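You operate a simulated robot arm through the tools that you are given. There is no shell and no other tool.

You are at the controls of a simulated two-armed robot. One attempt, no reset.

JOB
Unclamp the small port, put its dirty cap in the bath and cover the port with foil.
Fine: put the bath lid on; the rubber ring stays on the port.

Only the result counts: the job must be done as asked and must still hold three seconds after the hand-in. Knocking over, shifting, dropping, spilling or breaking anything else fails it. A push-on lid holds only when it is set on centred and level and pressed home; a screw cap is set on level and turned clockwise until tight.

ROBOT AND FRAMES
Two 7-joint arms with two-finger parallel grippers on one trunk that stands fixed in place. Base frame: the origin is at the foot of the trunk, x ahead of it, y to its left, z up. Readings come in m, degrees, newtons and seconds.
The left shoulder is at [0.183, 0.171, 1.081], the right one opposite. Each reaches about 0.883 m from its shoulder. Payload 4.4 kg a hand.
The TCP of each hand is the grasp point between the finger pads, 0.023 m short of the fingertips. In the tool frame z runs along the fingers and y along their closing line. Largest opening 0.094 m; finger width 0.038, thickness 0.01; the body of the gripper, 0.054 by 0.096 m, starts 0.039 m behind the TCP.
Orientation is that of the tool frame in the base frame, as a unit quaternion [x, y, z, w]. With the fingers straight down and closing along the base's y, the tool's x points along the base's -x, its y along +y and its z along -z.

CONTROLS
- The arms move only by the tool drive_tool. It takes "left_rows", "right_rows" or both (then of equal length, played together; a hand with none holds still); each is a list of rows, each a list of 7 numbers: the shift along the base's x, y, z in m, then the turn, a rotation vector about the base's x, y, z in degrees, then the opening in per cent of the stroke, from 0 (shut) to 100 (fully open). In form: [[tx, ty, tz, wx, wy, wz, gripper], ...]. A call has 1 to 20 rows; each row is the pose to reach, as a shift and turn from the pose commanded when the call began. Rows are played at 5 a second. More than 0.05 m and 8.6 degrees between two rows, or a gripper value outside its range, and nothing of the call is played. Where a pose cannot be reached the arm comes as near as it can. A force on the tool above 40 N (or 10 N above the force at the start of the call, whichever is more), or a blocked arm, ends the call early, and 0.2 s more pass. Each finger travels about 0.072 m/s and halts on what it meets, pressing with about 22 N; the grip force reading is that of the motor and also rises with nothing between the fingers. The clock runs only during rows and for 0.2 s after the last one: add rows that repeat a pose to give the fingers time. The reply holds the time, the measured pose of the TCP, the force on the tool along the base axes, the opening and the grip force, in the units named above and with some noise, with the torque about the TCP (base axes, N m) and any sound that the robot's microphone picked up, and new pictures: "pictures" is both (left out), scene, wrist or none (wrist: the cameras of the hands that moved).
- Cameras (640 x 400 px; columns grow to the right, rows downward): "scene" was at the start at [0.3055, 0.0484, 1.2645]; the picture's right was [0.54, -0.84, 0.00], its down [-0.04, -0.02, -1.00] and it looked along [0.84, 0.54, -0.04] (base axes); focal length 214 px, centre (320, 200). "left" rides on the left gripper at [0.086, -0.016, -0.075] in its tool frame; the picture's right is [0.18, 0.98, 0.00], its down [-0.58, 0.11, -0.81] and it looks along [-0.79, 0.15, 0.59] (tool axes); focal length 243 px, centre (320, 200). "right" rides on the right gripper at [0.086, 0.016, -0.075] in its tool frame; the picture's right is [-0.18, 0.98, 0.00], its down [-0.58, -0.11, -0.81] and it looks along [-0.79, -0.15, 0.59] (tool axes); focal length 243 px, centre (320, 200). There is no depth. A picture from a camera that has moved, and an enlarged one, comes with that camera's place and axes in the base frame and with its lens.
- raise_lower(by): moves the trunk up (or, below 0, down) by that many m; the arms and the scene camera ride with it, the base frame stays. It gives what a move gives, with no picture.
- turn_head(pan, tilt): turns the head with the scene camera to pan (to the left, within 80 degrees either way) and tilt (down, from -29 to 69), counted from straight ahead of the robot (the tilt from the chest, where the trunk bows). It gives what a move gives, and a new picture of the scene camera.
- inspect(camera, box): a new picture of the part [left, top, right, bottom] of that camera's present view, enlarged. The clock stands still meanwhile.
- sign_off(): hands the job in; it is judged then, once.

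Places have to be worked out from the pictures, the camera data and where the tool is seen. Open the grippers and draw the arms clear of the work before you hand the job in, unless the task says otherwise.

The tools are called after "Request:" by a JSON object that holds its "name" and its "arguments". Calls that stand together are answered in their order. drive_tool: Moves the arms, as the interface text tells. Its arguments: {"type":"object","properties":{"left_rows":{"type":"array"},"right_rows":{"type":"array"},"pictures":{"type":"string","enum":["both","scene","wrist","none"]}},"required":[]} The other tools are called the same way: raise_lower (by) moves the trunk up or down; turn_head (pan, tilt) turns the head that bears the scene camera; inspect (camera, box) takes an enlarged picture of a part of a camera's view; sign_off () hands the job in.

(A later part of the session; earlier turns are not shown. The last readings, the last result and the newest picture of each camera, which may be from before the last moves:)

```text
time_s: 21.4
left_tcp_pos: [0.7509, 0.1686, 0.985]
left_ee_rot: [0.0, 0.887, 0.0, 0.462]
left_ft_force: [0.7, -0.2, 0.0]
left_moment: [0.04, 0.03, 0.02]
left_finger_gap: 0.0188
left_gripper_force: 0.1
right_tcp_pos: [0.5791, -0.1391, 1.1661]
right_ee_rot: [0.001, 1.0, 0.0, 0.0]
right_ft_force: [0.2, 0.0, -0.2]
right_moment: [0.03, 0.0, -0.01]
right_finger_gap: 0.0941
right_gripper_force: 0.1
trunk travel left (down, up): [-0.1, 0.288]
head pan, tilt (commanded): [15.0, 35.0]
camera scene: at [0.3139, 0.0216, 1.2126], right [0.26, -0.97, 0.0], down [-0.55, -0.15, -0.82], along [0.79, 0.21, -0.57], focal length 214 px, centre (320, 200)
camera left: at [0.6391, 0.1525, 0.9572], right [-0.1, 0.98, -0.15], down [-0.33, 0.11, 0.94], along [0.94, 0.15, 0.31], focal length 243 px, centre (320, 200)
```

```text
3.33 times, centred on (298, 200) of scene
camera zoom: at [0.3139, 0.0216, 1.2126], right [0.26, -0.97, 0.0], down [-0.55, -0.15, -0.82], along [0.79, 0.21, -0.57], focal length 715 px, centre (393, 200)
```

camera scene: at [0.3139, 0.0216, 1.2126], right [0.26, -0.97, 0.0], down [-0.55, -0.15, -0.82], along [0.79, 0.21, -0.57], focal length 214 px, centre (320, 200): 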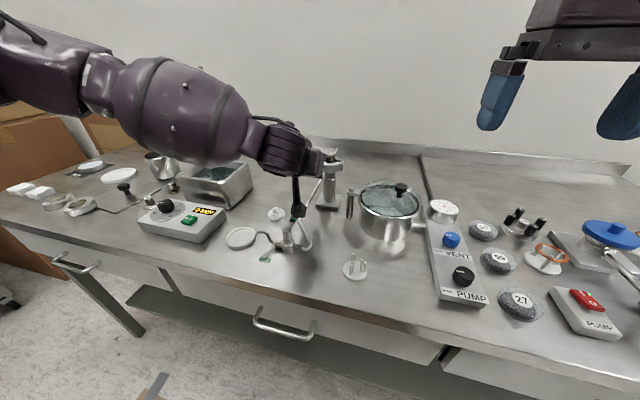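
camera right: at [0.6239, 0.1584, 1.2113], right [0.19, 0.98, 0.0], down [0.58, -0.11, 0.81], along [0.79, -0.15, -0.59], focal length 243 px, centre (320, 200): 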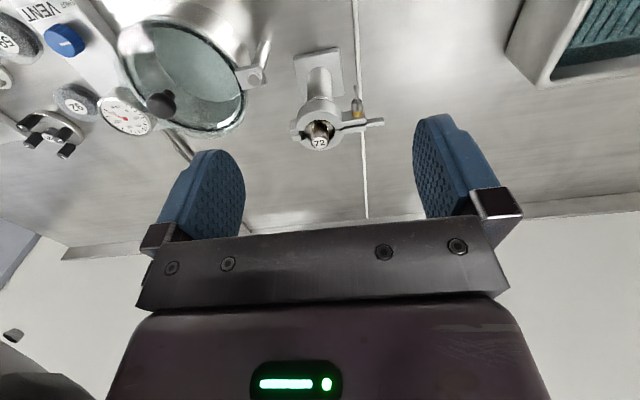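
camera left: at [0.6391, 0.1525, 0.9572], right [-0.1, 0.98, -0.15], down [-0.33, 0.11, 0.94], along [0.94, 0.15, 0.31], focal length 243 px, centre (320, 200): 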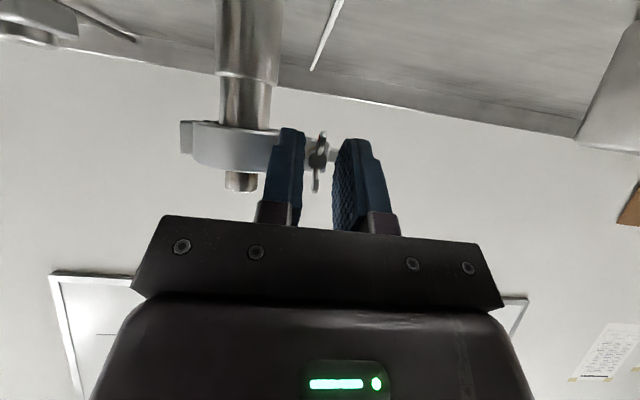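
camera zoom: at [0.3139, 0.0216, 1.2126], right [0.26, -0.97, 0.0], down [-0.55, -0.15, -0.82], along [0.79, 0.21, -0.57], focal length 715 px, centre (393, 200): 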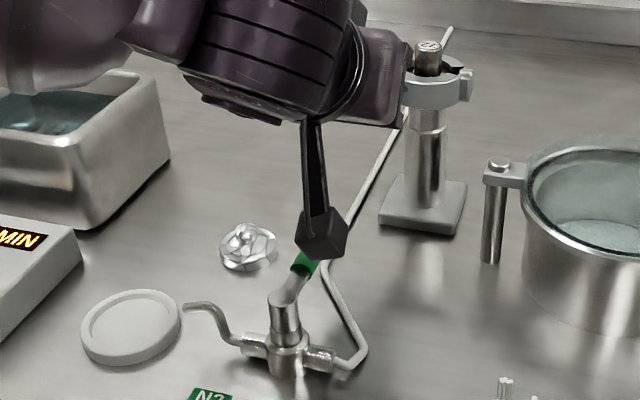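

The wing nut sits neatly inside the fork with no contact force. I close the fingers on the wings and turn counter-clockwise (negative about x) about the nut axis, a first small sweep to feel the torque.

Request:
{"name": "drive_tool", "arguments": {"left_rows": [[0, 0, 0, 0, 0, 0, 0], [0, 0, 0, 0, 0, 0, 0], [0, 0.0006, 0, -5, 0, 0, 0], [0, 0.0012, -0.0001, -10, 0, 0, 0], [0, 0.0018, -0.0002, -15, 0, 0, 0], [0, 0.0024, -0.0004, -20, 0, 0, 0]], "pictures": "both"}}

Request:
{"name": "inspect", "arguments": {"camera": "left", "box": [216, 60, 408, 180]}}

```text
time_s: 22.8
left_tcp_pos: [0.75, 0.171, 0.984]
left_ee_rot: [-0.081, 0.874, -0.154, 0.455]
left_ft_force: [-1.4, -0.7, -0.5]
left_moment: [0.01, -0.46, 0.15]
left_finger_gap: 0.0106
left_gripper_force: 45.7
right_tcp_pos: [0.5791, -0.1378, 1.1669]
right_ee_rot: [0.0, 1.0, 0.0, 0.0]
right_ft_force: [0.4, -0.5, 0.8]
right_moment: [0.02, 0.01, -0.02]
right_finger_gap: 0.0942
right_gripper_force: 0.2
trunk travel left (down, up): [-0.1, 0.288]
head pan, tilt (commanded): [15.0, 35.0]
camera scene: at [0.3142, 0.0214, 1.2124], right [0.26, -0.97, 0.0], down [-0.55, -0.15, -0.82], along [0.79, 0.21, -0.57], focal length 214 px, centre (320, 200)
camera left: at [0.6392, 0.1459, 0.964], right [-0.1, 0.87, -0.48], down [-0.33, 0.42, 0.84], along [0.94, 0.24, 0.24], focal length 243 px, centre (320, 200)
```

scene: 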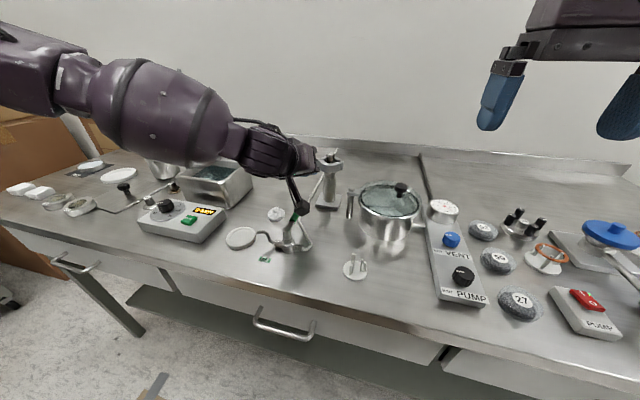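
left: 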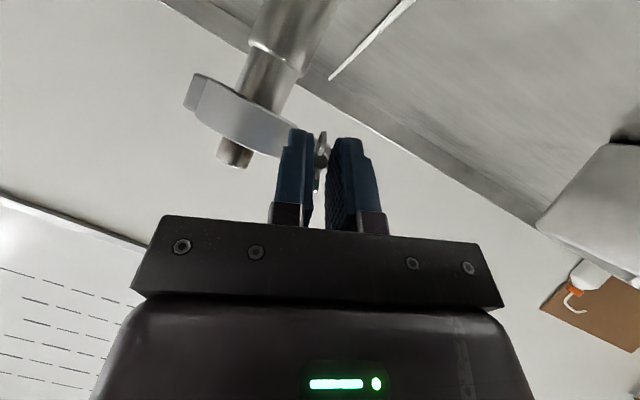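

```text
3.33 times, centred on (312, 120) of left
camera zoom: at [0.6392, 0.1459, 0.964], right [-0.1, 0.87, -0.48], down [-0.33, 0.42, 0.84], along [0.94, 0.24, 0.24], focal length 809 px, centre (347, 467)
```

zoom: 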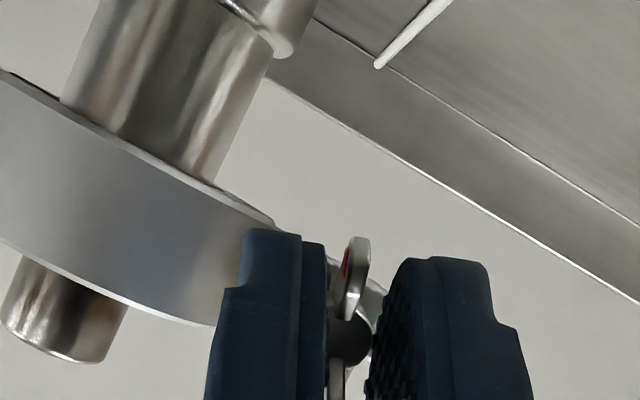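

The wing kept its place in the rotating hand view, so the nut turned 20° with the hand (grip holds the hub, gap 10.6 mm). I continue the sweep toward −90°.

Request:
{"name": "drive_tool", "arguments": {"left_rows": [[0, 0.0009, -0.0004, -8, 0, 0, 0], [0, 0.0017, -0.0009, -16, 0, 0, 0], [0, 0.0025, -0.0015, -24, 0, 0, 0], [0, 0.0031, -0.0023, -32, 0, 0, 0], [0, 0.0037, -0.0031, -40, 0, 0, 0], [0, 0.0041, -0.004, -48, 0, 0, 0], [0, 0.0044, -0.0049, -56, 0, 0, 0], [0, 0.0046, -0.0058, -64, 0, 0, 0], [0, 0.0046, -0.0066, -70, 0, 0, 0]], "pictures": "both"}}

Request:
{"name": "inspect", "arguments": {"camera": "left", "box": [216, 60, 408, 180]}}

Request:
{"name": "inspect", "arguments": {"camera": "scene", "box": [270, 140, 366, 200]}}

```text
time_s: 24.2
left_tcp_pos: [0.7506, 0.1735, 0.9819]
left_ee_rot: [-0.262, 0.756, -0.466, 0.378]
left_ft_force: [2.3, 5.1, -16.4]
left_moment: [0.14, 0.01, 0.48]
left_finger_gap: 0.0106
left_gripper_force: 45.4
left hand out of reach, approached as far as the arm can: row 6
right_tcp_pos: [0.5805, -0.1406, 1.1656]
right_ee_rot: [0.001, 1.0, 0.002, -0.001]
right_ft_force: [-0.8, -0.7, 0.3]
right_moment: [0.05, -0.01, 0.0]
right_finger_gap: 0.094
right_gripper_force: 0.1
trunk travel left (down, up): [-0.1, 0.288]
head pan, tilt (commanded): [15.0, 35.0]
stopped in row 6 (left hand): the force on the tool passed its limit at 58 N (the readings are from after the stop); the commanded pose is now the measured one
camera scene: at [0.3152, 0.0207, 1.2119], right [0.26, -0.97, 0.0], down [-0.55, -0.15, -0.82], along [0.79, 0.21, -0.57], focal length 214 px, centre (320, 200)
camera left: at [0.6402, 0.1404, 0.99], right [-0.15, 0.28, -0.95], down [-0.33, 0.89, 0.32], along [0.93, 0.36, -0.04], focal length 243 px, centre (320, 200)
```

scene: 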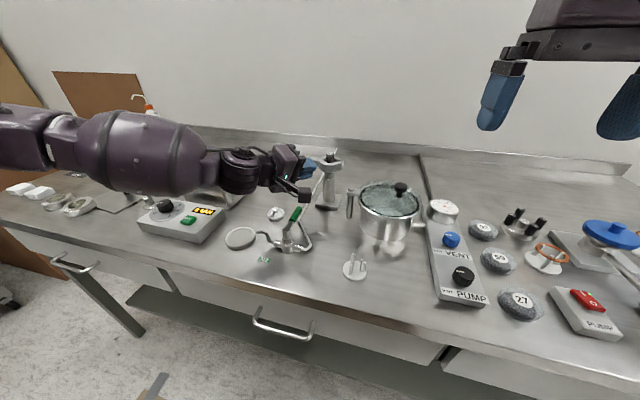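
left: 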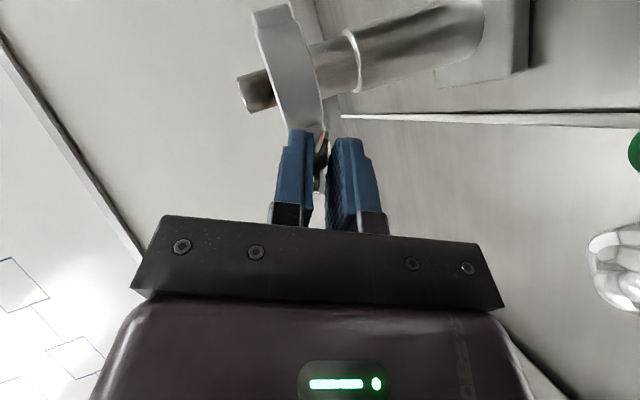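

```text
3.33 times, centred on (312, 120) of left
camera zoom: at [0.6402, 0.1404, 0.99], right [-0.15, 0.28, -0.95], down [-0.33, 0.89, 0.32], along [0.93, 0.36, -0.04], focal length 809 px, centre (347, 467)
```

zoom: 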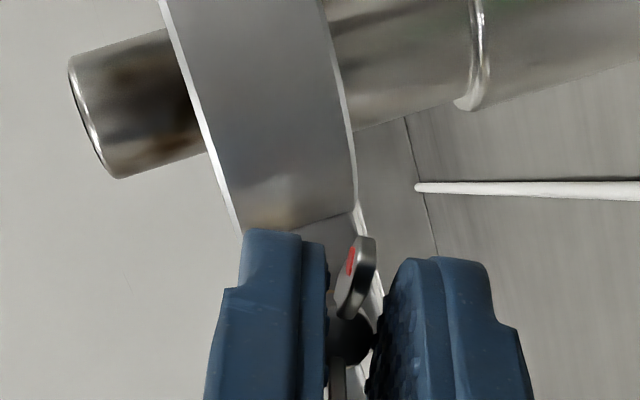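

```text
6.67 times, centred on (318, 170) of scene
camera zoom: at [0.3152, 0.0207, 1.2119], right [0.26, -0.97, 0.0], down [-0.55, -0.15, -0.82], along [0.79, 0.21, -0.57], focal length 1430 px, centre (333, 400)
```

zoom: 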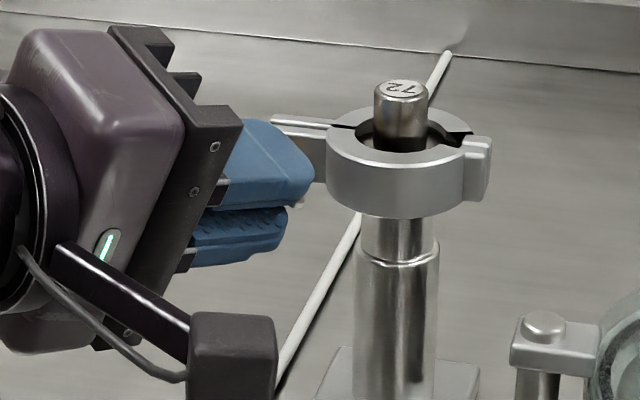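

The nut turned about 66° before the left arm ran out of reach; no thread resistance was felt. I open the fork, back straight off, and look at how the nut has moved.

Request:
{"name": "drive_tool", "arguments": {"left_rows": [[0, 0, 0, 0, 0, 0, 22], [0, 0, 0, 0, 0, 0, 22], [-0.016, 0.01, 0.005, 0, 0, 0, 22], [-0.033, 0.021, 0.009, 0, 0, 0, 22], [-0.049, 0.031, 0.014, 0, 0, 0, 22], [-0.07, 0.05, 0.02, 8, 0, 0, 22], [-0.09, 0.07, 0.035, 16, 0, 0, 22], [-0.11, 0.09, 0.055, 24, 0, 0, 22], [-0.13, 0.11, 0.075, 32, 0, 0, 22], [-0.14, 0.13, 0.1, 40, 0, 0, 22]], "pictures": "both"}}

Request:
{"name": "inspect", "arguments": {"camera": "scene", "box": [295, 140, 359, 180]}}

```text
time_s: 26.4
left_tcp_pos: [0.6091, 0.3025, 1.0874]
left_ee_rot: [-0.114, 0.87, -0.183, 0.444]
left_ft_force: [0.3, 0.4, -0.1]
left_moment: [0.02, -0.04, -0.02]
left_finger_gap: 0.0206
left_gripper_force: 0.1
right_tcp_pos: [0.5783, -0.1393, 1.1659]
right_ee_rot: [0.001, 1.0, 0.0, -0.001]
right_ft_force: [0.3, 0.1, 0.4]
right_moment: [-0.03, -0.02, -0.03]
right_finger_gap: 0.0941
right_gripper_force: 0.1
trunk travel left (down, up): [-0.1, 0.288]
head pan, tilt (commanded): [15.0, 35.0]
camera scene: at [0.3139, 0.0216, 1.2126], right [0.26, -0.97, 0.0], down [-0.55, -0.15, -0.82], along [0.79, 0.21, -0.57], focal length 214 px, centre (320, 200)
camera left: at [0.4987, 0.2736, 1.0716], right [-0.14, 0.82, -0.55], down [-0.32, 0.48, 0.81], along [0.94, 0.29, 0.2], focal length 243 px, centre (320, 200)
```

scene: 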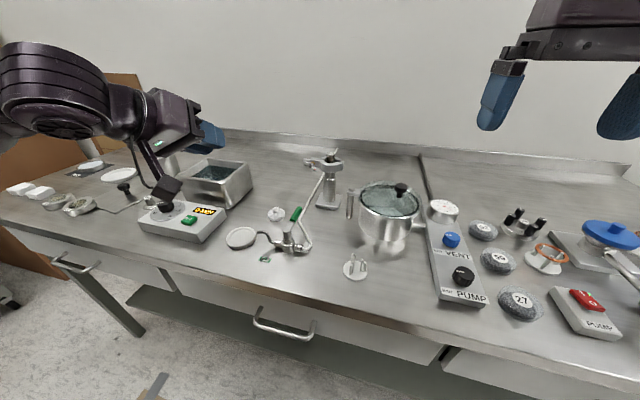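
left: 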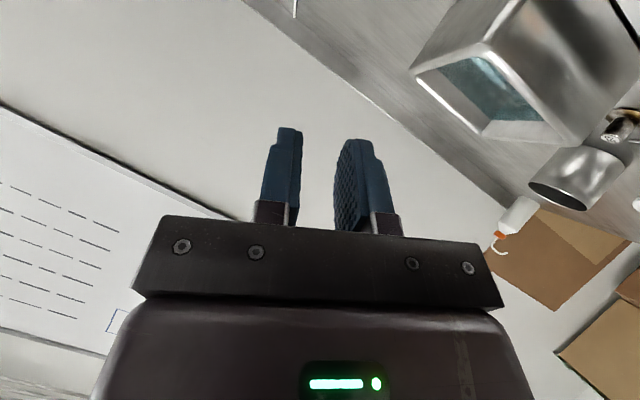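

```text
10.00 times, centred on (327, 160) of scene
camera zoom: at [0.3139, 0.0216, 1.2126], right [0.26, -0.97, 0.0], down [-0.55, -0.15, -0.82], along [0.79, 0.21, -0.57], focal length 2145 px, centre (250, 600)
```

zoom: 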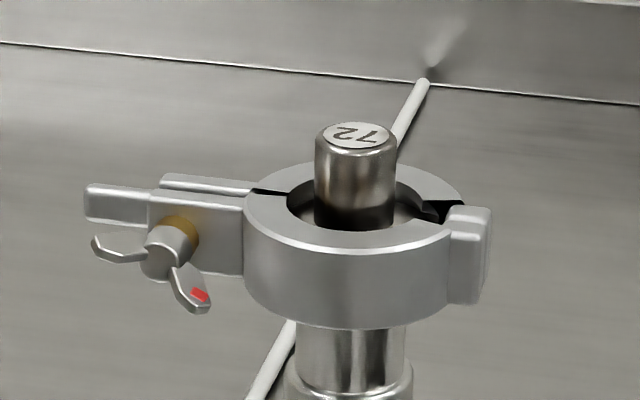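

The nut did turn CCW (one wing now points left, the red-marked wing lower right) and cannot be swept further that way. A simpler method: fingers straight down, use the −y finger as a pusher, pushing the left wing down and then the upper wing leftward. I re-orient the left hand fingers-down and stage it left of the nut.

Request:
{"name": "drive_tool", "arguments": {"left_rows": [[0.014, -0.008, -0.003, 2.7, 6.6, -1.7, 30], [0.028, -0.016, -0.007, 5.5, 13.3, -3.4, 45], [0.042, -0.023, -0.01, 8.2, 19.9, -5.1, 60], [0.056, -0.031, -0.014, 11, 26.6, -6.8, 75], [0.069, -0.039, -0.017, 13.7, 33.2, -8.5, 90], [0.083, -0.047, -0.02, 16.4, 39.8, -10.2, 100], [0.097, -0.055, -0.024, 19.2, 46.5, -11.9, 100], [0.111, -0.062, -0.027, 21.9, 53.1, -13.6, 100]], "pictures": "both"}}

Request:
{"name": "inspect", "arguments": {"camera": "left", "box": [160, 80, 320, 240]}}

```text
time_s: 28.2
left_tcp_pos: [0.7244, 0.2413, 1.0567]
left_ee_rot: [-0.001, 1.0, -0.001, -0.001]
left_ft_force: [0.0, 0.8, -0.5]
left_moment: [-0.03, 0.02, 0.03]
left_finger_gap: 0.0941
left_gripper_force: 0.1
right_tcp_pos: [0.5814, -0.1374, 1.1645]
right_ee_rot: [0.001, 1.0, 0.0, -0.002]
right_ft_force: [-0.2, 0.4, -0.4]
right_moment: [-0.04, 0.02, 0.01]
right_finger_gap: 0.0939
right_gripper_force: 0.0
trunk travel left (down, up): [-0.1, 0.288]
head pan, tilt (commanded): [15.0, 35.0]
camera scene: at [0.3161, 0.0224, 1.2114], right [0.26, -0.97, 0.0], down [-0.56, -0.15, -0.82], along [0.79, 0.21, -0.57], focal length 214 px, centre (320, 200)
camera left: at [0.636, 0.2253, 1.1323], right [-0.19, 0.98, 0.0], down [0.58, 0.11, 0.8], along [0.79, 0.15, -0.59], focal length 243 px, centre (320, 200)
```

scene: 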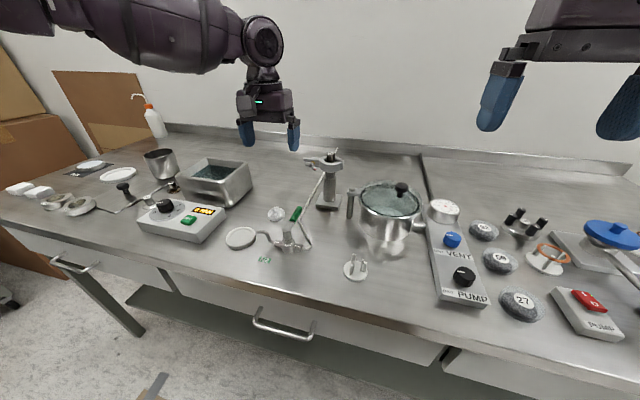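
left: 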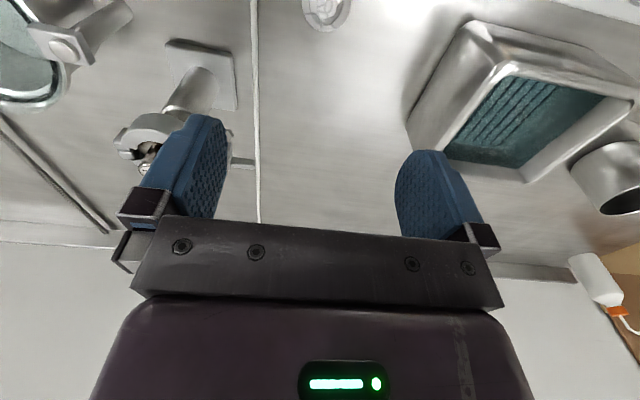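

```text
2.50 times, centred on (240, 160) of left
camera zoom: at [0.636, 0.2253, 1.1323], right [-0.19, 0.98, 0.0], down [0.58, 0.11, 0.8], along [0.79, 0.15, -0.59], focal length 606 px, centre (520, 300)
```

zoom: 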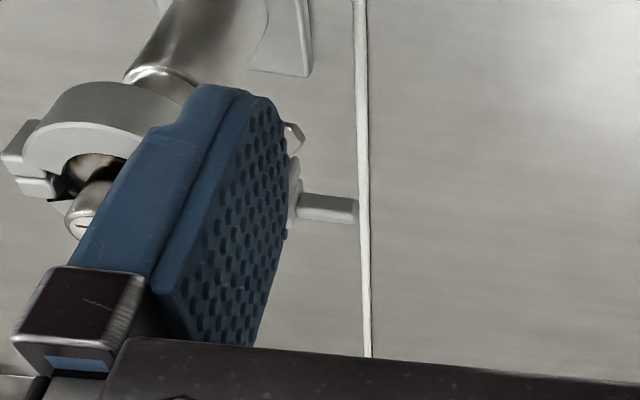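

The hand is fingers-down at (0.724, 0.241, 1.057). I place the −y finger above the left wing (TCP (0.760, 0.2335)) and push it down to z≈0.985 to rotate the nut further counter-clockwise.

Request:
{"name": "drive_tool", "arguments": {"left_rows": [[0.018, -0.004, -0.02, 0, 0, 0, 100], [0.0356, -0.0078, -0.0387, 0, 0, 0, 100], [0.0356, -0.0078, -0.046, 0, 0, 0, 100], [0.0356, -0.0078, -0.053, 0, 0, 0, 100], [0.0356, -0.0078, -0.06, 0, 0, 0, 100], [0.0356, -0.0078, -0.066, 0, 0, 0, 100], [0.0356, -0.0078, -0.072, 0, 0, 0, 100]], "pictures": "both"}}

Request:
{"name": "inspect", "arguments": {"camera": "scene", "box": [270, 125, 366, 185]}}

```text
time_s: 29.8
left_tcp_pos: [0.7537, 0.2506, 0.9996]
left_ee_rot: [-0.002, 1.0, -0.001, 0.002]
left_ft_force: [1.0, -0.4, -0.1]
left_moment: [0.03, 0.01, -0.04]
left_finger_gap: 0.0938
left_gripper_force: 0.1
left hand out of reach, approached as far as the arm can: row 2, 3, 4, 5, 6, 7
right_tcp_pos: [0.5792, -0.1394, 1.1668]
right_ee_rot: [0.002, 1.0, 0.0, 0.0]
right_ft_force: [0.1, 1.1, -0.1]
right_moment: [0.03, -0.02, 0.03]
right_finger_gap: 0.0939
right_gripper_force: 0.0
trunk travel left (down, up): [-0.1, 0.288]
head pan, tilt (commanded): [15.0, 35.0]
camera scene: at [0.3144, 0.0214, 1.2123], right [0.26, -0.97, 0.0], down [-0.55, -0.15, -0.82], along [0.79, 0.21, -0.57], focal length 214 px, centre (320, 200)
camera left: at [0.6667, 0.2338, 1.074], right [-0.19, 0.98, 0.0], down [0.58, 0.11, 0.81], along [0.79, 0.15, -0.59], focal length 243 px, centre (320, 200)
```

scene: 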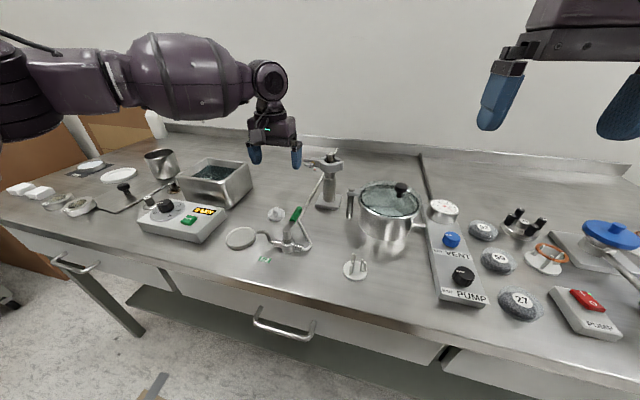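
left: 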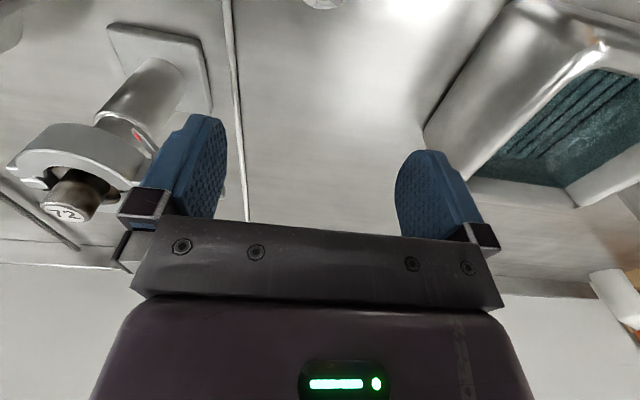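

```text
6.67 times, centred on (318, 155) of scene
camera zoom: at [0.3144, 0.0214, 1.2123], right [0.26, -0.97, 0.0], down [-0.55, -0.15, -0.82], along [0.79, 0.21, -0.57], focal length 1430 px, centre (333, 500)
```

zoom: 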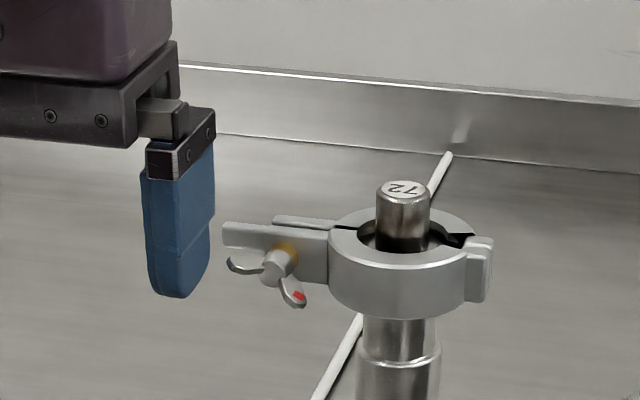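

Fingers-down at x≈0.76 is out of the left arm's reach at this trunk height (it stopped at (0.754, 0.251, 1.000), nothing touched). Raising the trunk brings the shoulders level with the wrists and should lengthen the reach, so I raise it 0.15 m.

Request:
{"name": "raise_lower", "arguments": {"by": 0.15}}

```text
time_s: 31.5
left_tcp_pos: [0.6272, 0.2505, 1.4122]
left_ee_rot: [-0.001, 0.975, -0.001, 0.224]
left_ft_force: [-0.1, -0.2, 0.9]
left_moment: [0.02, 0.03, 0.02]
left_finger_gap: 0.0937
left_gripper_force: 0.1
right_tcp_pos: [0.5807, -0.1397, 1.3142]
right_ee_rot: [0.001, 1.0, -0.001, -0.001]
right_ft_force: [0.3, -0.7, -0.2]
right_moment: [0.01, -0.02, -0.02]
right_finger_gap: 0.0942
right_gripper_force: 0.1
trunk travel left (down, up): [-0.25, 0.138]
head pan, tilt (commanded): [15.0, 35.0]
```

The right hand rode up as expected, but the left hand swung up and pitched by 26°. I take a look at the scene before doing anything else.

Request:
{"name": "turn_head", "arguments": {"pan": 15, "tilt": 42}}

Request:
{"name": "inspect", "arguments": {"camera": "scene", "box": [230, 100, 420, 220]}}

```text
time_s: 32.2
left_tcp_pos: [0.6241, 0.2504, 1.4156]
left_ee_rot: [-0.001, 0.974, -0.001, 0.226]
left_ft_force: [-0.2, -0.5, 0.4]
left_moment: [0.04, -0.04, 0.03]
left_finger_gap: 0.0939
left_gripper_force: 0.0
right_tcp_pos: [0.5801, -0.1392, 1.3164]
right_ee_rot: [0.001, 1.0, 0.0, 0.0]
right_ft_force: [0.8, -0.6, 0.3]
right_moment: [0.02, -0.03, 0.01]
right_finger_gap: 0.094
right_gripper_force: 0.1
trunk travel left (down, up): [-0.25, 0.138]
head pan, tilt (commanded): [15.0, 42.0]
camera scene: at [0.1707, 0.0205, 1.374], right [0.26, -0.97, 0.0], down [-0.65, -0.17, -0.74], along [0.72, 0.19, -0.67], focal length 214 px, centre (320, 200)
```

scene: 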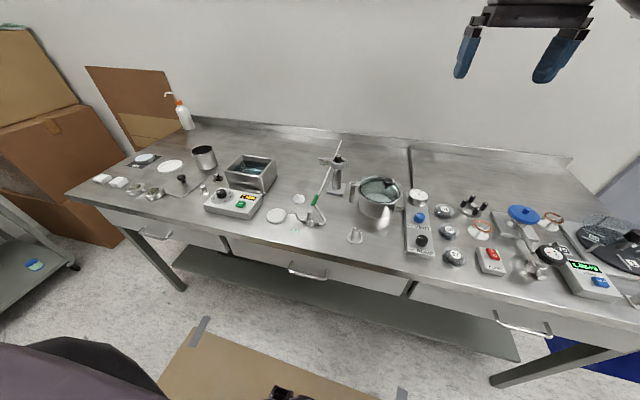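

```text
3.33 times, centred on (325, 160) of scene
camera zoom: at [0.1707, 0.0205, 1.374], right [0.26, -0.97, 0.0], down [-0.65, -0.17, -0.74], along [0.72, 0.19, -0.67], focal length 715 px, centre (303, 333)
```

zoom: 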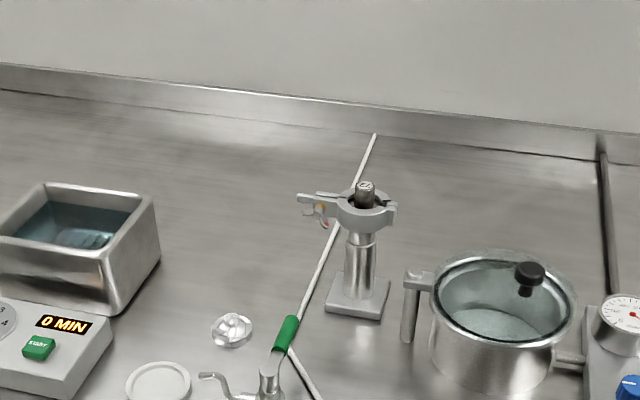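

The trunk evidently straightens as it rises (the head went back 0.14 m), so rising shortens forward reach; lowering should lean the shoulders forward. First I check how the left hand answers with a tiny command in free air.

Request:
{"name": "drive_tool", "arguments": {"left_rows": [[0, 0, 0.005, 0, 0, 0, 100]], "pictures": "none"}}

```text
time_s: 32.6
left_tcp_pos: [0.6249, 0.2534, 1.421]
left_ee_rot: [-0.001, 0.974, -0.002, 0.226]
left_ft_force: [-0.6, -0.4, -1.5]
left_moment: [0.0, -0.01, 0.01]
left_finger_gap: 0.0939
left_gripper_force: 0.0
right_tcp_pos: [0.5785, -0.1386, 1.3169]
right_ee_rot: [0.001, 1.0, 0.0, -0.001]
right_ft_force: [-0.7, -0.2, -0.4]
right_moment: [-0.01, -0.01, 0.01]
right_finger_gap: 0.0939
right_gripper_force: 0.2
trunk travel left (down, up): [-0.25, 0.138]
head pan, tilt (commanded): [15.0, 42.0]
```

The command is in sync with the measured pose. I lower the trunk again in steps, watching how both hands ride.

Request:
{"name": "raise_lower", "arguments": {"by": -0.15}}

```text
time_s: 34.4
left_tcp_pos: [0.624, 0.2505, 1.2728]
left_ee_rot: [-0.001, 0.974, -0.002, 0.228]
left_ft_force: [-0.2, 0.1, 1.1]
left_moment: [-0.01, -0.02, -0.02]
left_finger_gap: 0.0939
left_gripper_force: 0.1
right_tcp_pos: [0.5774, -0.1391, 1.1673]
right_ee_rot: [0.001, 1.0, -0.001, 0.001]
right_ft_force: [-0.7, -0.1, 0.0]
right_moment: [-0.02, -0.05, -0.01]
right_finger_gap: 0.0941
right_gripper_force: 0.2
trunk travel left (down, up): [-0.1, 0.288]
head pan, tilt (commanded): [15.0, 42.0]
```

Hands keep x, y and orientation and shift only in z. I lower the trunk to its bottom stop (−0.1), which leaves the left hand around z 1.17 and the right around 1.07, both in free air.

Request:
{"name": "raise_lower", "arguments": {"by": -0.1}}

Request:
{"name": "turn_head", "arguments": {"pan": 15, "tilt": 30}}

```text
time_s: 35.7
left_tcp_pos: [0.6238, 0.249, 1.171]
left_ee_rot: [-0.001, 0.974, -0.002, 0.227]
left_ft_force: [-1.0, 0.1, -0.1]
left_moment: [-0.02, -0.05, 0.0]
left_finger_gap: 0.0939
left_gripper_force: 0.1
right_tcp_pos: [0.5786, -0.1387, 1.0678]
right_ee_rot: [0.001, 1.0, 0.001, 0.0]
right_ft_force: [-0.9, -0.1, 0.8]
right_moment: [0.0, -0.01, -0.01]
right_finger_gap: 0.0941
right_gripper_force: 0.1
trunk travel left (down, up): [0.0, 0.388]
head pan, tilt (commanded): [15.0, 42.0]
```

```text
time_s: 36.4
left_tcp_pos: [0.6267, 0.2506, 1.1693]
left_ee_rot: [-0.002, 0.975, -0.002, 0.224]
left_ft_force: [0.5, 0.3, 0.6]
left_moment: [0.0, 0.0, -0.01]
left_finger_gap: 0.094
left_gripper_force: 0.1
right_tcp_pos: [0.5806, -0.1393, 1.0669]
right_ee_rot: [0.001, 1.0, -0.001, 0.0]
right_ft_force: [-0.6, 0.6, 0.8]
right_moment: [0.01, -0.02, 0.04]
right_finger_gap: 0.094
right_gripper_force: 0.0
trunk travel left (down, up): [0.0, 0.388]
head pan, tilt (commanded): [15.0, 30.0]
camera scene: at [0.3937, 0.0221, 1.0989], right [0.26, -0.97, 0.0], down [-0.48, -0.13, -0.87], along [0.84, 0.22, -0.5], focal length 214 px, centre (320, 200)
```

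scene: 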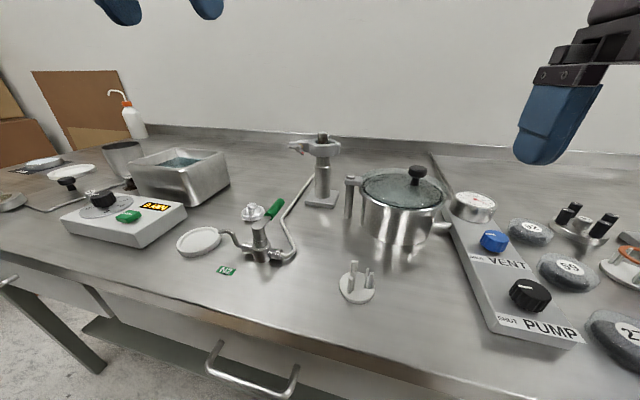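

The head camera is now at x=0.394, so the shoulders moved about 8 cm forward. I re-level the left hand (fingers down) and go to the staging point left of the nut.

Request:
{"name": "drive_tool", "arguments": {"left_rows": [[0.02, -0.002, -0.022, 0, 5.2, 0, 100], [0.04, -0.004, -0.045, 0, 10.4, 0, 100], [0.06, -0.006, -0.068, 0, 15.6, 0, 100], [0.08, -0.008, -0.09, 0, 20.8, 0, 100], [0.097, -0.009, -0.113, 0, 26, 0, 100]], "pictures": "none"}}

Request:
{"name": "drive_tool", "arguments": {"left_rows": [[0.018, -0.004, -0.015, 0, 0, 0, 100], [0.0356, -0.0078, -0.03, 0, 0, 0, 100], [0.0356, -0.0078, -0.0387, 0, 0, 0, 100]], "pictures": "both"}}

Request:
{"name": "inspect", "arguments": {"camera": "scene", "box": [270, 115, 366, 175]}}

```text
time_s: 37.6
left_tcp_pos: [0.7226, 0.2418, 1.0547]
left_ee_rot: [-0.002, 1.0, -0.002, -0.001]
left_ft_force: [0.5, -0.2, 0.1]
left_moment: [0.0, 0.01, -0.03]
left_finger_gap: 0.0939
left_gripper_force: 0.0
right_tcp_pos: [0.5806, -0.1394, 1.065]
right_ee_rot: [0.001, 1.0, 0.0, -0.001]
right_ft_force: [0.2, 0.4, -0.4]
right_moment: [0.0, 0.02, -0.03]
right_finger_gap: 0.0939
right_gripper_force: 0.0
trunk travel left (down, up): [0.0, 0.388]
head pan, tilt (commanded): [15.0, 30.0]
```

```text
time_s: 38.4
left_tcp_pos: [0.7577, 0.2333, 1.0184]
left_ee_rot: [-0.001, 1.0, -0.001, 0.0]
left_ft_force: [-0.4, 0.3, -0.5]
left_moment: [0.01, 0.02, -0.01]
left_finger_gap: 0.094
left_gripper_force: 0.1
right_tcp_pos: [0.58, -0.1382, 1.0669]
right_ee_rot: [0.0, 1.0, 0.0, 0.0]
right_ft_force: [-0.1, 0.6, -0.5]
right_moment: [-0.02, 0.03, 0.0]
right_finger_gap: 0.0938
right_gripper_force: 0.0
trunk travel left (down, up): [0.0, 0.388]
head pan, tilt (commanded): [15.0, 30.0]
camera scene: at [0.3937, 0.0222, 1.099], right [0.26, -0.97, 0.0], down [-0.48, -0.13, -0.87], along [0.84, 0.22, -0.5], focal length 214 px, centre (320, 200)
camera left: at [0.6704, 0.2173, 1.0924], right [-0.19, 0.98, 0.0], down [0.58, 0.11, 0.81], along [0.79, 0.15, -0.59], focal length 243 px, centre (320, 200)
```

scene: 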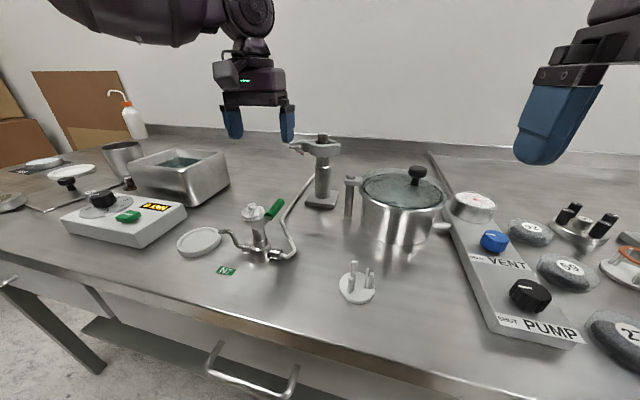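
left: 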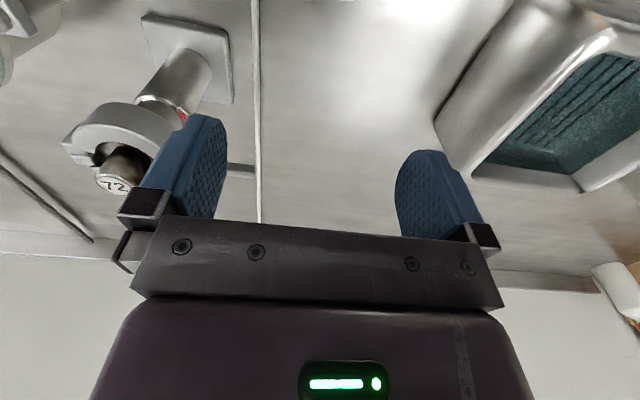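

```text
6.67 times, centred on (318, 145) of scene
camera zoom: at [0.3937, 0.0222, 1.099], right [0.26, -0.97, 0.0], down [-0.48, -0.13, -0.87], along [0.84, 0.22, -0.5], focal length 1430 px, centre (333, 567)
```

zoom: 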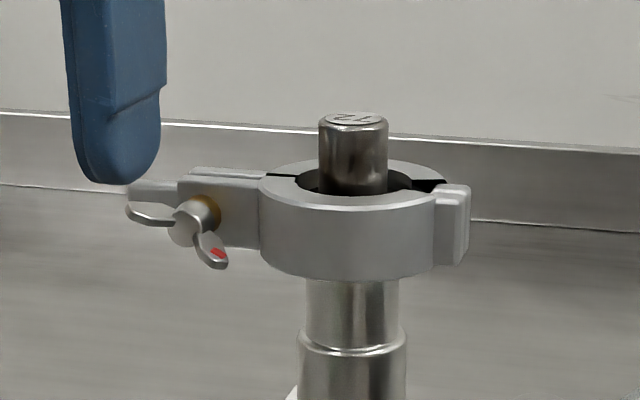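

Now the position is reachable and the head camera sees the nut frontally: the finger sits right above the left wing. I push it down in small steps.

Request:
{"name": "drive_tool", "arguments": {"left_rows": [[0.002, 0, -0.008, 0, 0, 0, 100], [0.002, 0, -0.014, 0, 0, 0, 100], [0.002, 0, -0.02, 0, 0, 0, 100], [0.002, 0, -0.026, 0, 0, 0, 100], [0.002, 0, -0.032, 0, 0, 0, 100]], "pictures": "none"}}

Request:
{"name": "inspect", "arguments": {"camera": "scene", "box": [270, 115, 366, 175]}}

```text
time_s: 39.6
left_tcp_pos: [0.7599, 0.2346, 0.9834]
left_ee_rot: [-0.002, 1.0, 0.0, 0.0]
left_ft_force: [-0.4, 0.7, -1.8]
left_moment: [0.12, -0.03, 0.0]
left_finger_gap: 0.0933
left_gripper_force: 0.0
right_tcp_pos: [0.5789, -0.1393, 1.0663]
right_ee_rot: [0.001, 1.0, 0.0, -0.001]
right_ft_force: [-0.3, -0.2, 0.3]
right_moment: [-0.01, -0.03, -0.01]
right_finger_gap: 0.0941
right_gripper_force: 0.0
trunk travel left (down, up): [0.0, 0.388]
head pan, tilt (commanded): [15.0, 30.0]
```

```text
6.67 times, centred on (318, 145) of scene
camera zoom: at [0.3939, 0.0221, 1.0986], right [0.26, -0.97, 0.0], down [-0.48, -0.13, -0.87], along [0.84, 0.22, -0.5], focal length 1430 px, centre (333, 567)
```

zoom: 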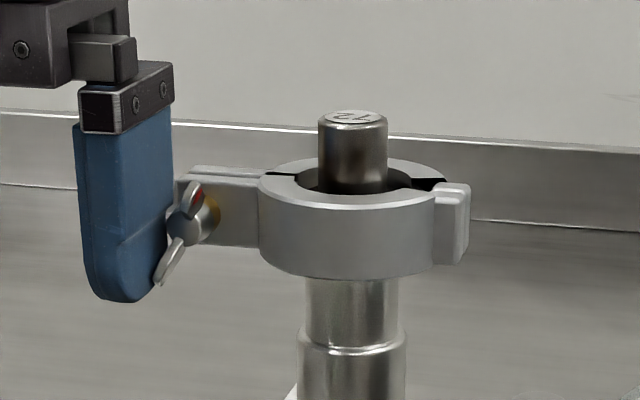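

The nut swung easily to about −165° in total (the red-marked wing is now on top). I lift, go to the right side of the upper wing, push it left, then down again — a half-turn cycle.

Request:
{"name": "drive_tool", "arguments": {"left_rows": [[-0.002, 0, 0.02, 0, 0, 0, 100], [-0.002, 0, 0.045, 0, 0, 0, 100], [-0.003, -0.015, 0.045, 0, 0, 0, 100], [-0.003, -0.0296, 0.045, 0, 0, 0, 100], [-0.003, -0.0296, 0.032, 0, 0, 0, 100], [-0.003, -0.0296, 0.0236, 0, 0, 0, 100], [-0.003, -0.02, 0.0236, 0, 0, 0, 100], [-0.003, -0.012, 0.0236, 0, 0, 0, 100], [-0.003, -0.004, 0.0236, 0, 0, 0, 100], [-0.003, 0, 0.0236, 0, 0, 0, 100], [-0.002, 0, 0.016, 0, 0, 0, 100], [-0.001, 0, 0.008, 0, 0, 0, 100], [0, 0, 0, 0, 0, 0, 100]], "pictures": "none"}}

Request:
{"name": "inspect", "arguments": {"camera": "scene", "box": [270, 115, 366, 175]}}

```text
time_s: 41.5
left_tcp_pos: [0.7583, 0.214, 1.0112]
left_ee_rot: [0.005, 1.0, -0.006, 0.002]
left_ft_force: [2.2, -21.6, -1.8]
left_moment: [-0.38, -0.31, -0.08]
left_finger_gap: 0.0944
left_gripper_force: 0.1
right_tcp_pos: [0.5805, -0.1397, 1.0662]
right_ee_rot: [0.001, 1.0, 0.001, -0.001]
right_ft_force: [0.0, 0.0, -0.7]
right_moment: [0.02, 0.0, -0.04]
right_finger_gap: 0.0939
right_gripper_force: 0.0
trunk travel left (down, up): [0.0, 0.388]
head pan, tilt (commanded): [15.0, 30.0]
stopped in row 9 (left hand): the force on the tool passed its limit at 47 N (the readings are from after the stop); the commanded pose is now the measured one
```

```text
6.67 times, centred on (318, 145) of scene
camera zoom: at [0.3945, 0.0208, 1.0986], right [0.26, -0.97, 0.0], down [-0.48, -0.13, -0.87], along [0.84, 0.22, -0.5], focal length 1430 px, centre (333, 567)
```

zoom: 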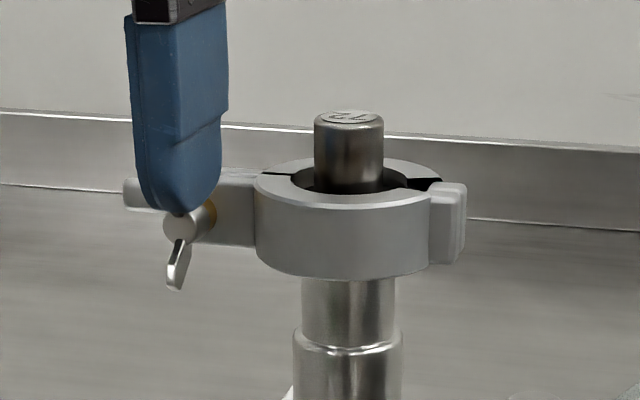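

The push stalled at 47 N with the wings vertical again (about −180° in total), after turning freely until then; perhaps the nut reached its loosened stop. I back the finger off upward and look closely.

Request:
{"name": "drive_tool", "arguments": {"left_rows": [[0, -0.003, 0.0, 0, 0, 0, 100], [0, -0.004, 0.02, 0, 0, 0, 100], [0, 0.0, 0.04, 0, 0, 0, 100], [-0.02, 0.02, 0.06, 0, 0, 0, 100]], "pictures": "wrist"}}

Request:
{"name": "inspect", "arguments": {"camera": "scene", "box": [278, 125, 342, 165]}}

Request:
{"name": "inspect", "arguments": {"camera": "left", "box": [80, 60, 272, 220]}}

```text
time_s: 42.5
left_tcp_pos: [0.7342, 0.2386, 1.0724]
left_ee_rot: [0.001, 1.0, -0.004, 0.003]
left_ft_force: [-0.4, 0.5, -0.1]
left_moment: [-0.01, -0.03, 0.02]
left_finger_gap: 0.0939
left_gripper_force: 0.1
right_tcp_pos: [0.5788, -0.14, 1.0675]
right_ee_rot: [0.001, 1.0, 0.001, 0.001]
right_ft_force: [-0.2, -0.7, -0.5]
right_moment: [0.03, -0.03, 0.0]
right_finger_gap: 0.0937
right_gripper_force: 0.0
trunk travel left (down, up): [0.0, 0.388]
head pan, tilt (commanded): [15.0, 30.0]
camera left: at [0.6476, 0.2228, 1.1472], right [-0.18, 0.98, -0.01], down [0.58, 0.11, 0.81], along [0.8, 0.14, -0.59], focal length 243 px, centre (320, 200)
```

left: 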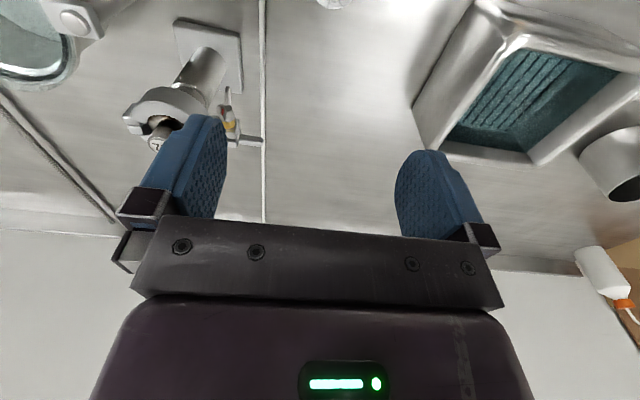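

```text
10.00 times, centred on (310, 145) of scene
camera zoom: at [0.3927, 0.0219, 1.0997], right [0.26, -0.97, 0.0], down [-0.48, -0.13, -0.87], along [0.84, 0.22, -0.5], focal length 2145 px, centre (420, 750)
```

zoom: 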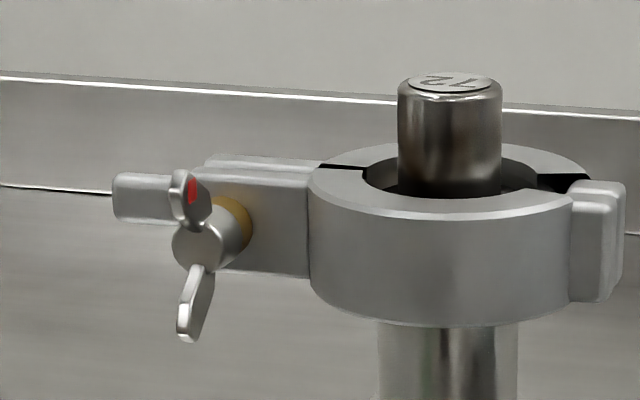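

```text
2.50 times, centred on (176, 140) of left
camera zoom: at [0.6476, 0.2228, 1.1472], right [-0.18, 0.98, -0.01], down [0.58, 0.11, 0.81], along [0.8, 0.14, -0.59], focal length 606 px, centre (680, 350)
```

zoom: 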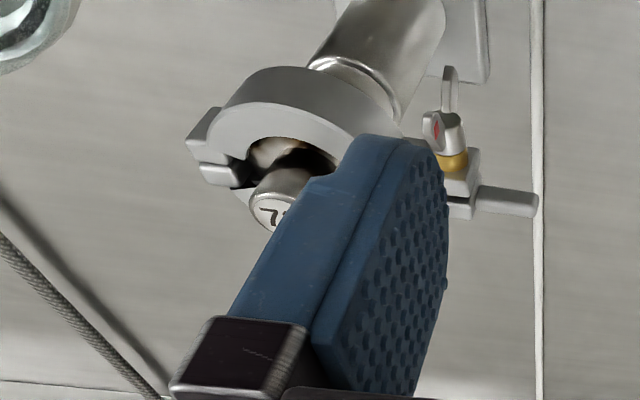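

The wings are vertical again with the red mark on top, and the hub seems at its outer position. To see the ears, slit and tab clearly I centre the left hand so that the clamp lies between its fingers in the wrist view.

Request:
{"name": "drive_tool", "arguments": {"left_rows": [[-0.012, -0.022, 0.015, 0, 0, 0, 100], [-0.024, -0.045, 0.028, 0, 0, 0, 100], [-0.034, -0.068, 0.028, 0, 0, 0, 100]], "pictures": "none"}}

Request:
{"name": "inspect", "arguments": {"camera": "left", "box": [256, 110, 384, 190]}}

Request:
{"name": "inspect", "arguments": {"camera": "left", "box": [300, 130, 364, 170]}}

```text
time_s: 43.3
left_tcp_pos: [0.7024, 0.1698, 1.0979]
left_ee_rot: [0.001, 1.0, -0.005, 0.002]
left_ft_force: [0.2, 0.0, -0.5]
left_moment: [-0.01, -0.04, -0.01]
left_finger_gap: 0.0942
left_gripper_force: 0.0
right_tcp_pos: [0.5798, -0.1392, 1.0662]
right_ee_rot: [0.001, 1.0, -0.001, 0.0]
right_ft_force: [0.0, -1.3, 0.5]
right_moment: [-0.01, 0.0, 0.04]
right_finger_gap: 0.094
right_gripper_force: 0.0
trunk travel left (down, up): [0.0, 0.388]
head pan, tilt (commanded): [15.0, 30.0]
```

```text
5.00 times, centred on (320, 150) of left
camera zoom: at [0.6147, 0.155, 1.1731], right [-0.18, 0.98, -0.01], down [0.58, 0.11, 0.81], along [0.8, 0.14, -0.59], focal length 1213 px, centre (320, 450)
```

zoom: 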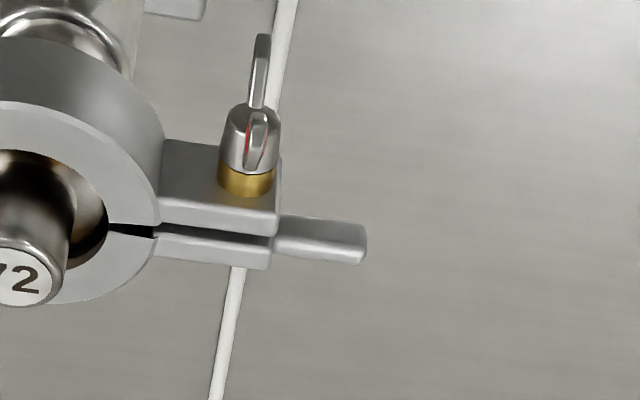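

```text
10.00 times, centred on (332, 150) of left
camera zoom: at [0.6147, 0.155, 1.1731], right [-0.18, 0.98, -0.01], down [0.58, 0.11, 0.81], along [0.8, 0.14, -0.59], focal length 2426 px, centre (200, 700)
```

zoom: 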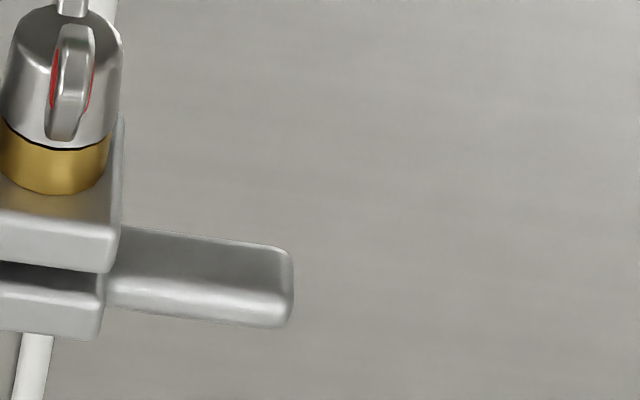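

A thin dark gap is now visible between nut and brass collar, so the nut has backed off; the tab continues the far ear. I yaw the left hand −90° (closing along x, camera on the +y side) to look at the ears end-on and then grip the tab.

Request:
{"name": "drive_tool", "arguments": {"left_rows": [[0, 0.01, 0.002, 0, 0, -8.3, 100], [0, 0.02, 0.004, 0, 0, -16.5, 100], [0.005, 0.03, 0.006, 0, 0, -24.8, 100], [0.01, 0.04, 0.008, 0, 0, -33, 90], [0.015, 0.05, 0.01, 0, 0, -41.3, 80], [0.02, 0.06, 0.012, 0, 0, -49.5, 70], [0.025, 0.07, 0.014, 0, 0, -57.8, 60], [0.03, 0.08, 0.014, 0, 0, -66, 50], [0.035, 0.08, 0.014, 0, 0, -74.3, 40], [0.04, 0.08, 0.014, 0, 0, -82.5, 40], [0.045, 0.08, 0.014, 0, 0, -90, 40]], "pictures": "both"}}

```text
time_s: 45.7
left_tcp_pos: [0.7474, 0.2509, 1.1132]
left_ee_rot: [0.709, 0.705, -0.004, -0.002]
left_ft_force: [-0.1, -0.5, -0.1]
left_moment: [0.02, 0.0, 0.01]
left_finger_gap: 0.0376
left_gripper_force: 0.1
right_tcp_pos: [0.5805, -0.1379, 1.0666]
right_ee_rot: [0.001, 1.0, 0.0, -0.001]
right_ft_force: [0.4, 0.2, -0.1]
right_moment: [0.03, -0.01, 0.0]
right_finger_gap: 0.0938
right_gripper_force: 0.1
trunk travel left (down, up): [0.0, 0.388]
head pan, tilt (commanded): [15.0, 30.0]
camera scene: at [0.3939, 0.0222, 1.0989], right [0.26, -0.97, 0.0], down [-0.48, -0.13, -0.87], along [0.84, 0.22, -0.5], focal length 214 px, centre (320, 200)
camera left: at [0.7319, 0.3379, 1.1877], right [0.98, 0.18, -0.01], down [0.11, -0.58, 0.81], along [0.14, -0.8, -0.59], focal length 243 px, centre (320, 200)
```

scene: 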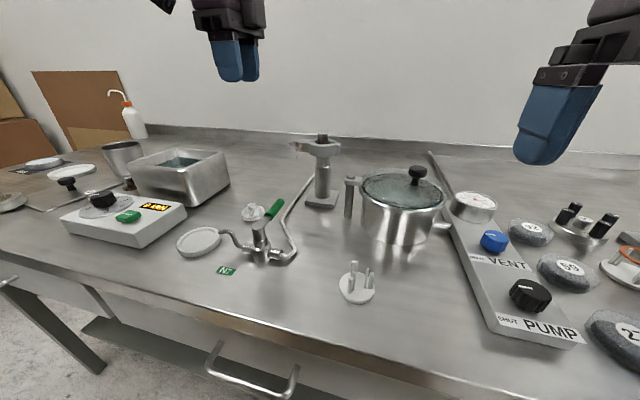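
left: 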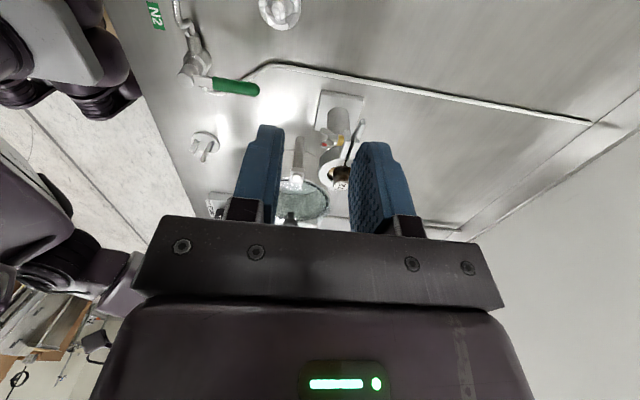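

The yawed hand now sees the clamp end-on from the +y side, between its fingers. I zoom in there.

Request:
{"name": "inspect", "arguments": {"camera": "left", "box": [290, 110, 386, 200]}}

Request:
{"name": "inspect", "arguments": {"camera": "left", "box": [310, 115, 374, 155]}}

```text
4.44 times, centred on (338, 155) of left
camera zoom: at [0.7319, 0.3379, 1.1877], right [0.98, 0.18, -0.01], down [0.11, -0.58, 0.81], along [0.14, -0.8, -0.59], focal length 1078 px, centre (240, 400)
```

zoom: 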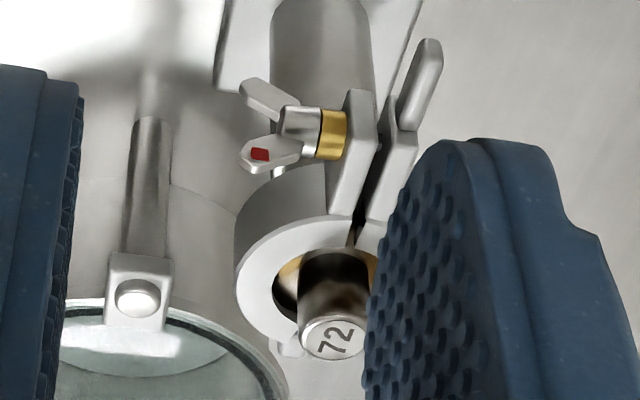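

```text
10.00 times, centred on (342, 135) of left
camera zoom: at [0.7319, 0.3379, 1.1877], right [0.98, 0.18, -0.01], down [0.11, -0.58, 0.81], along [0.14, -0.8, -0.59], focal length 2426 px, centre (100, 850)
```

zoom: 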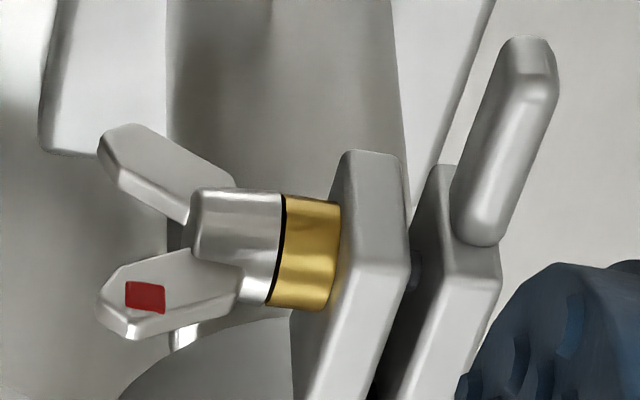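

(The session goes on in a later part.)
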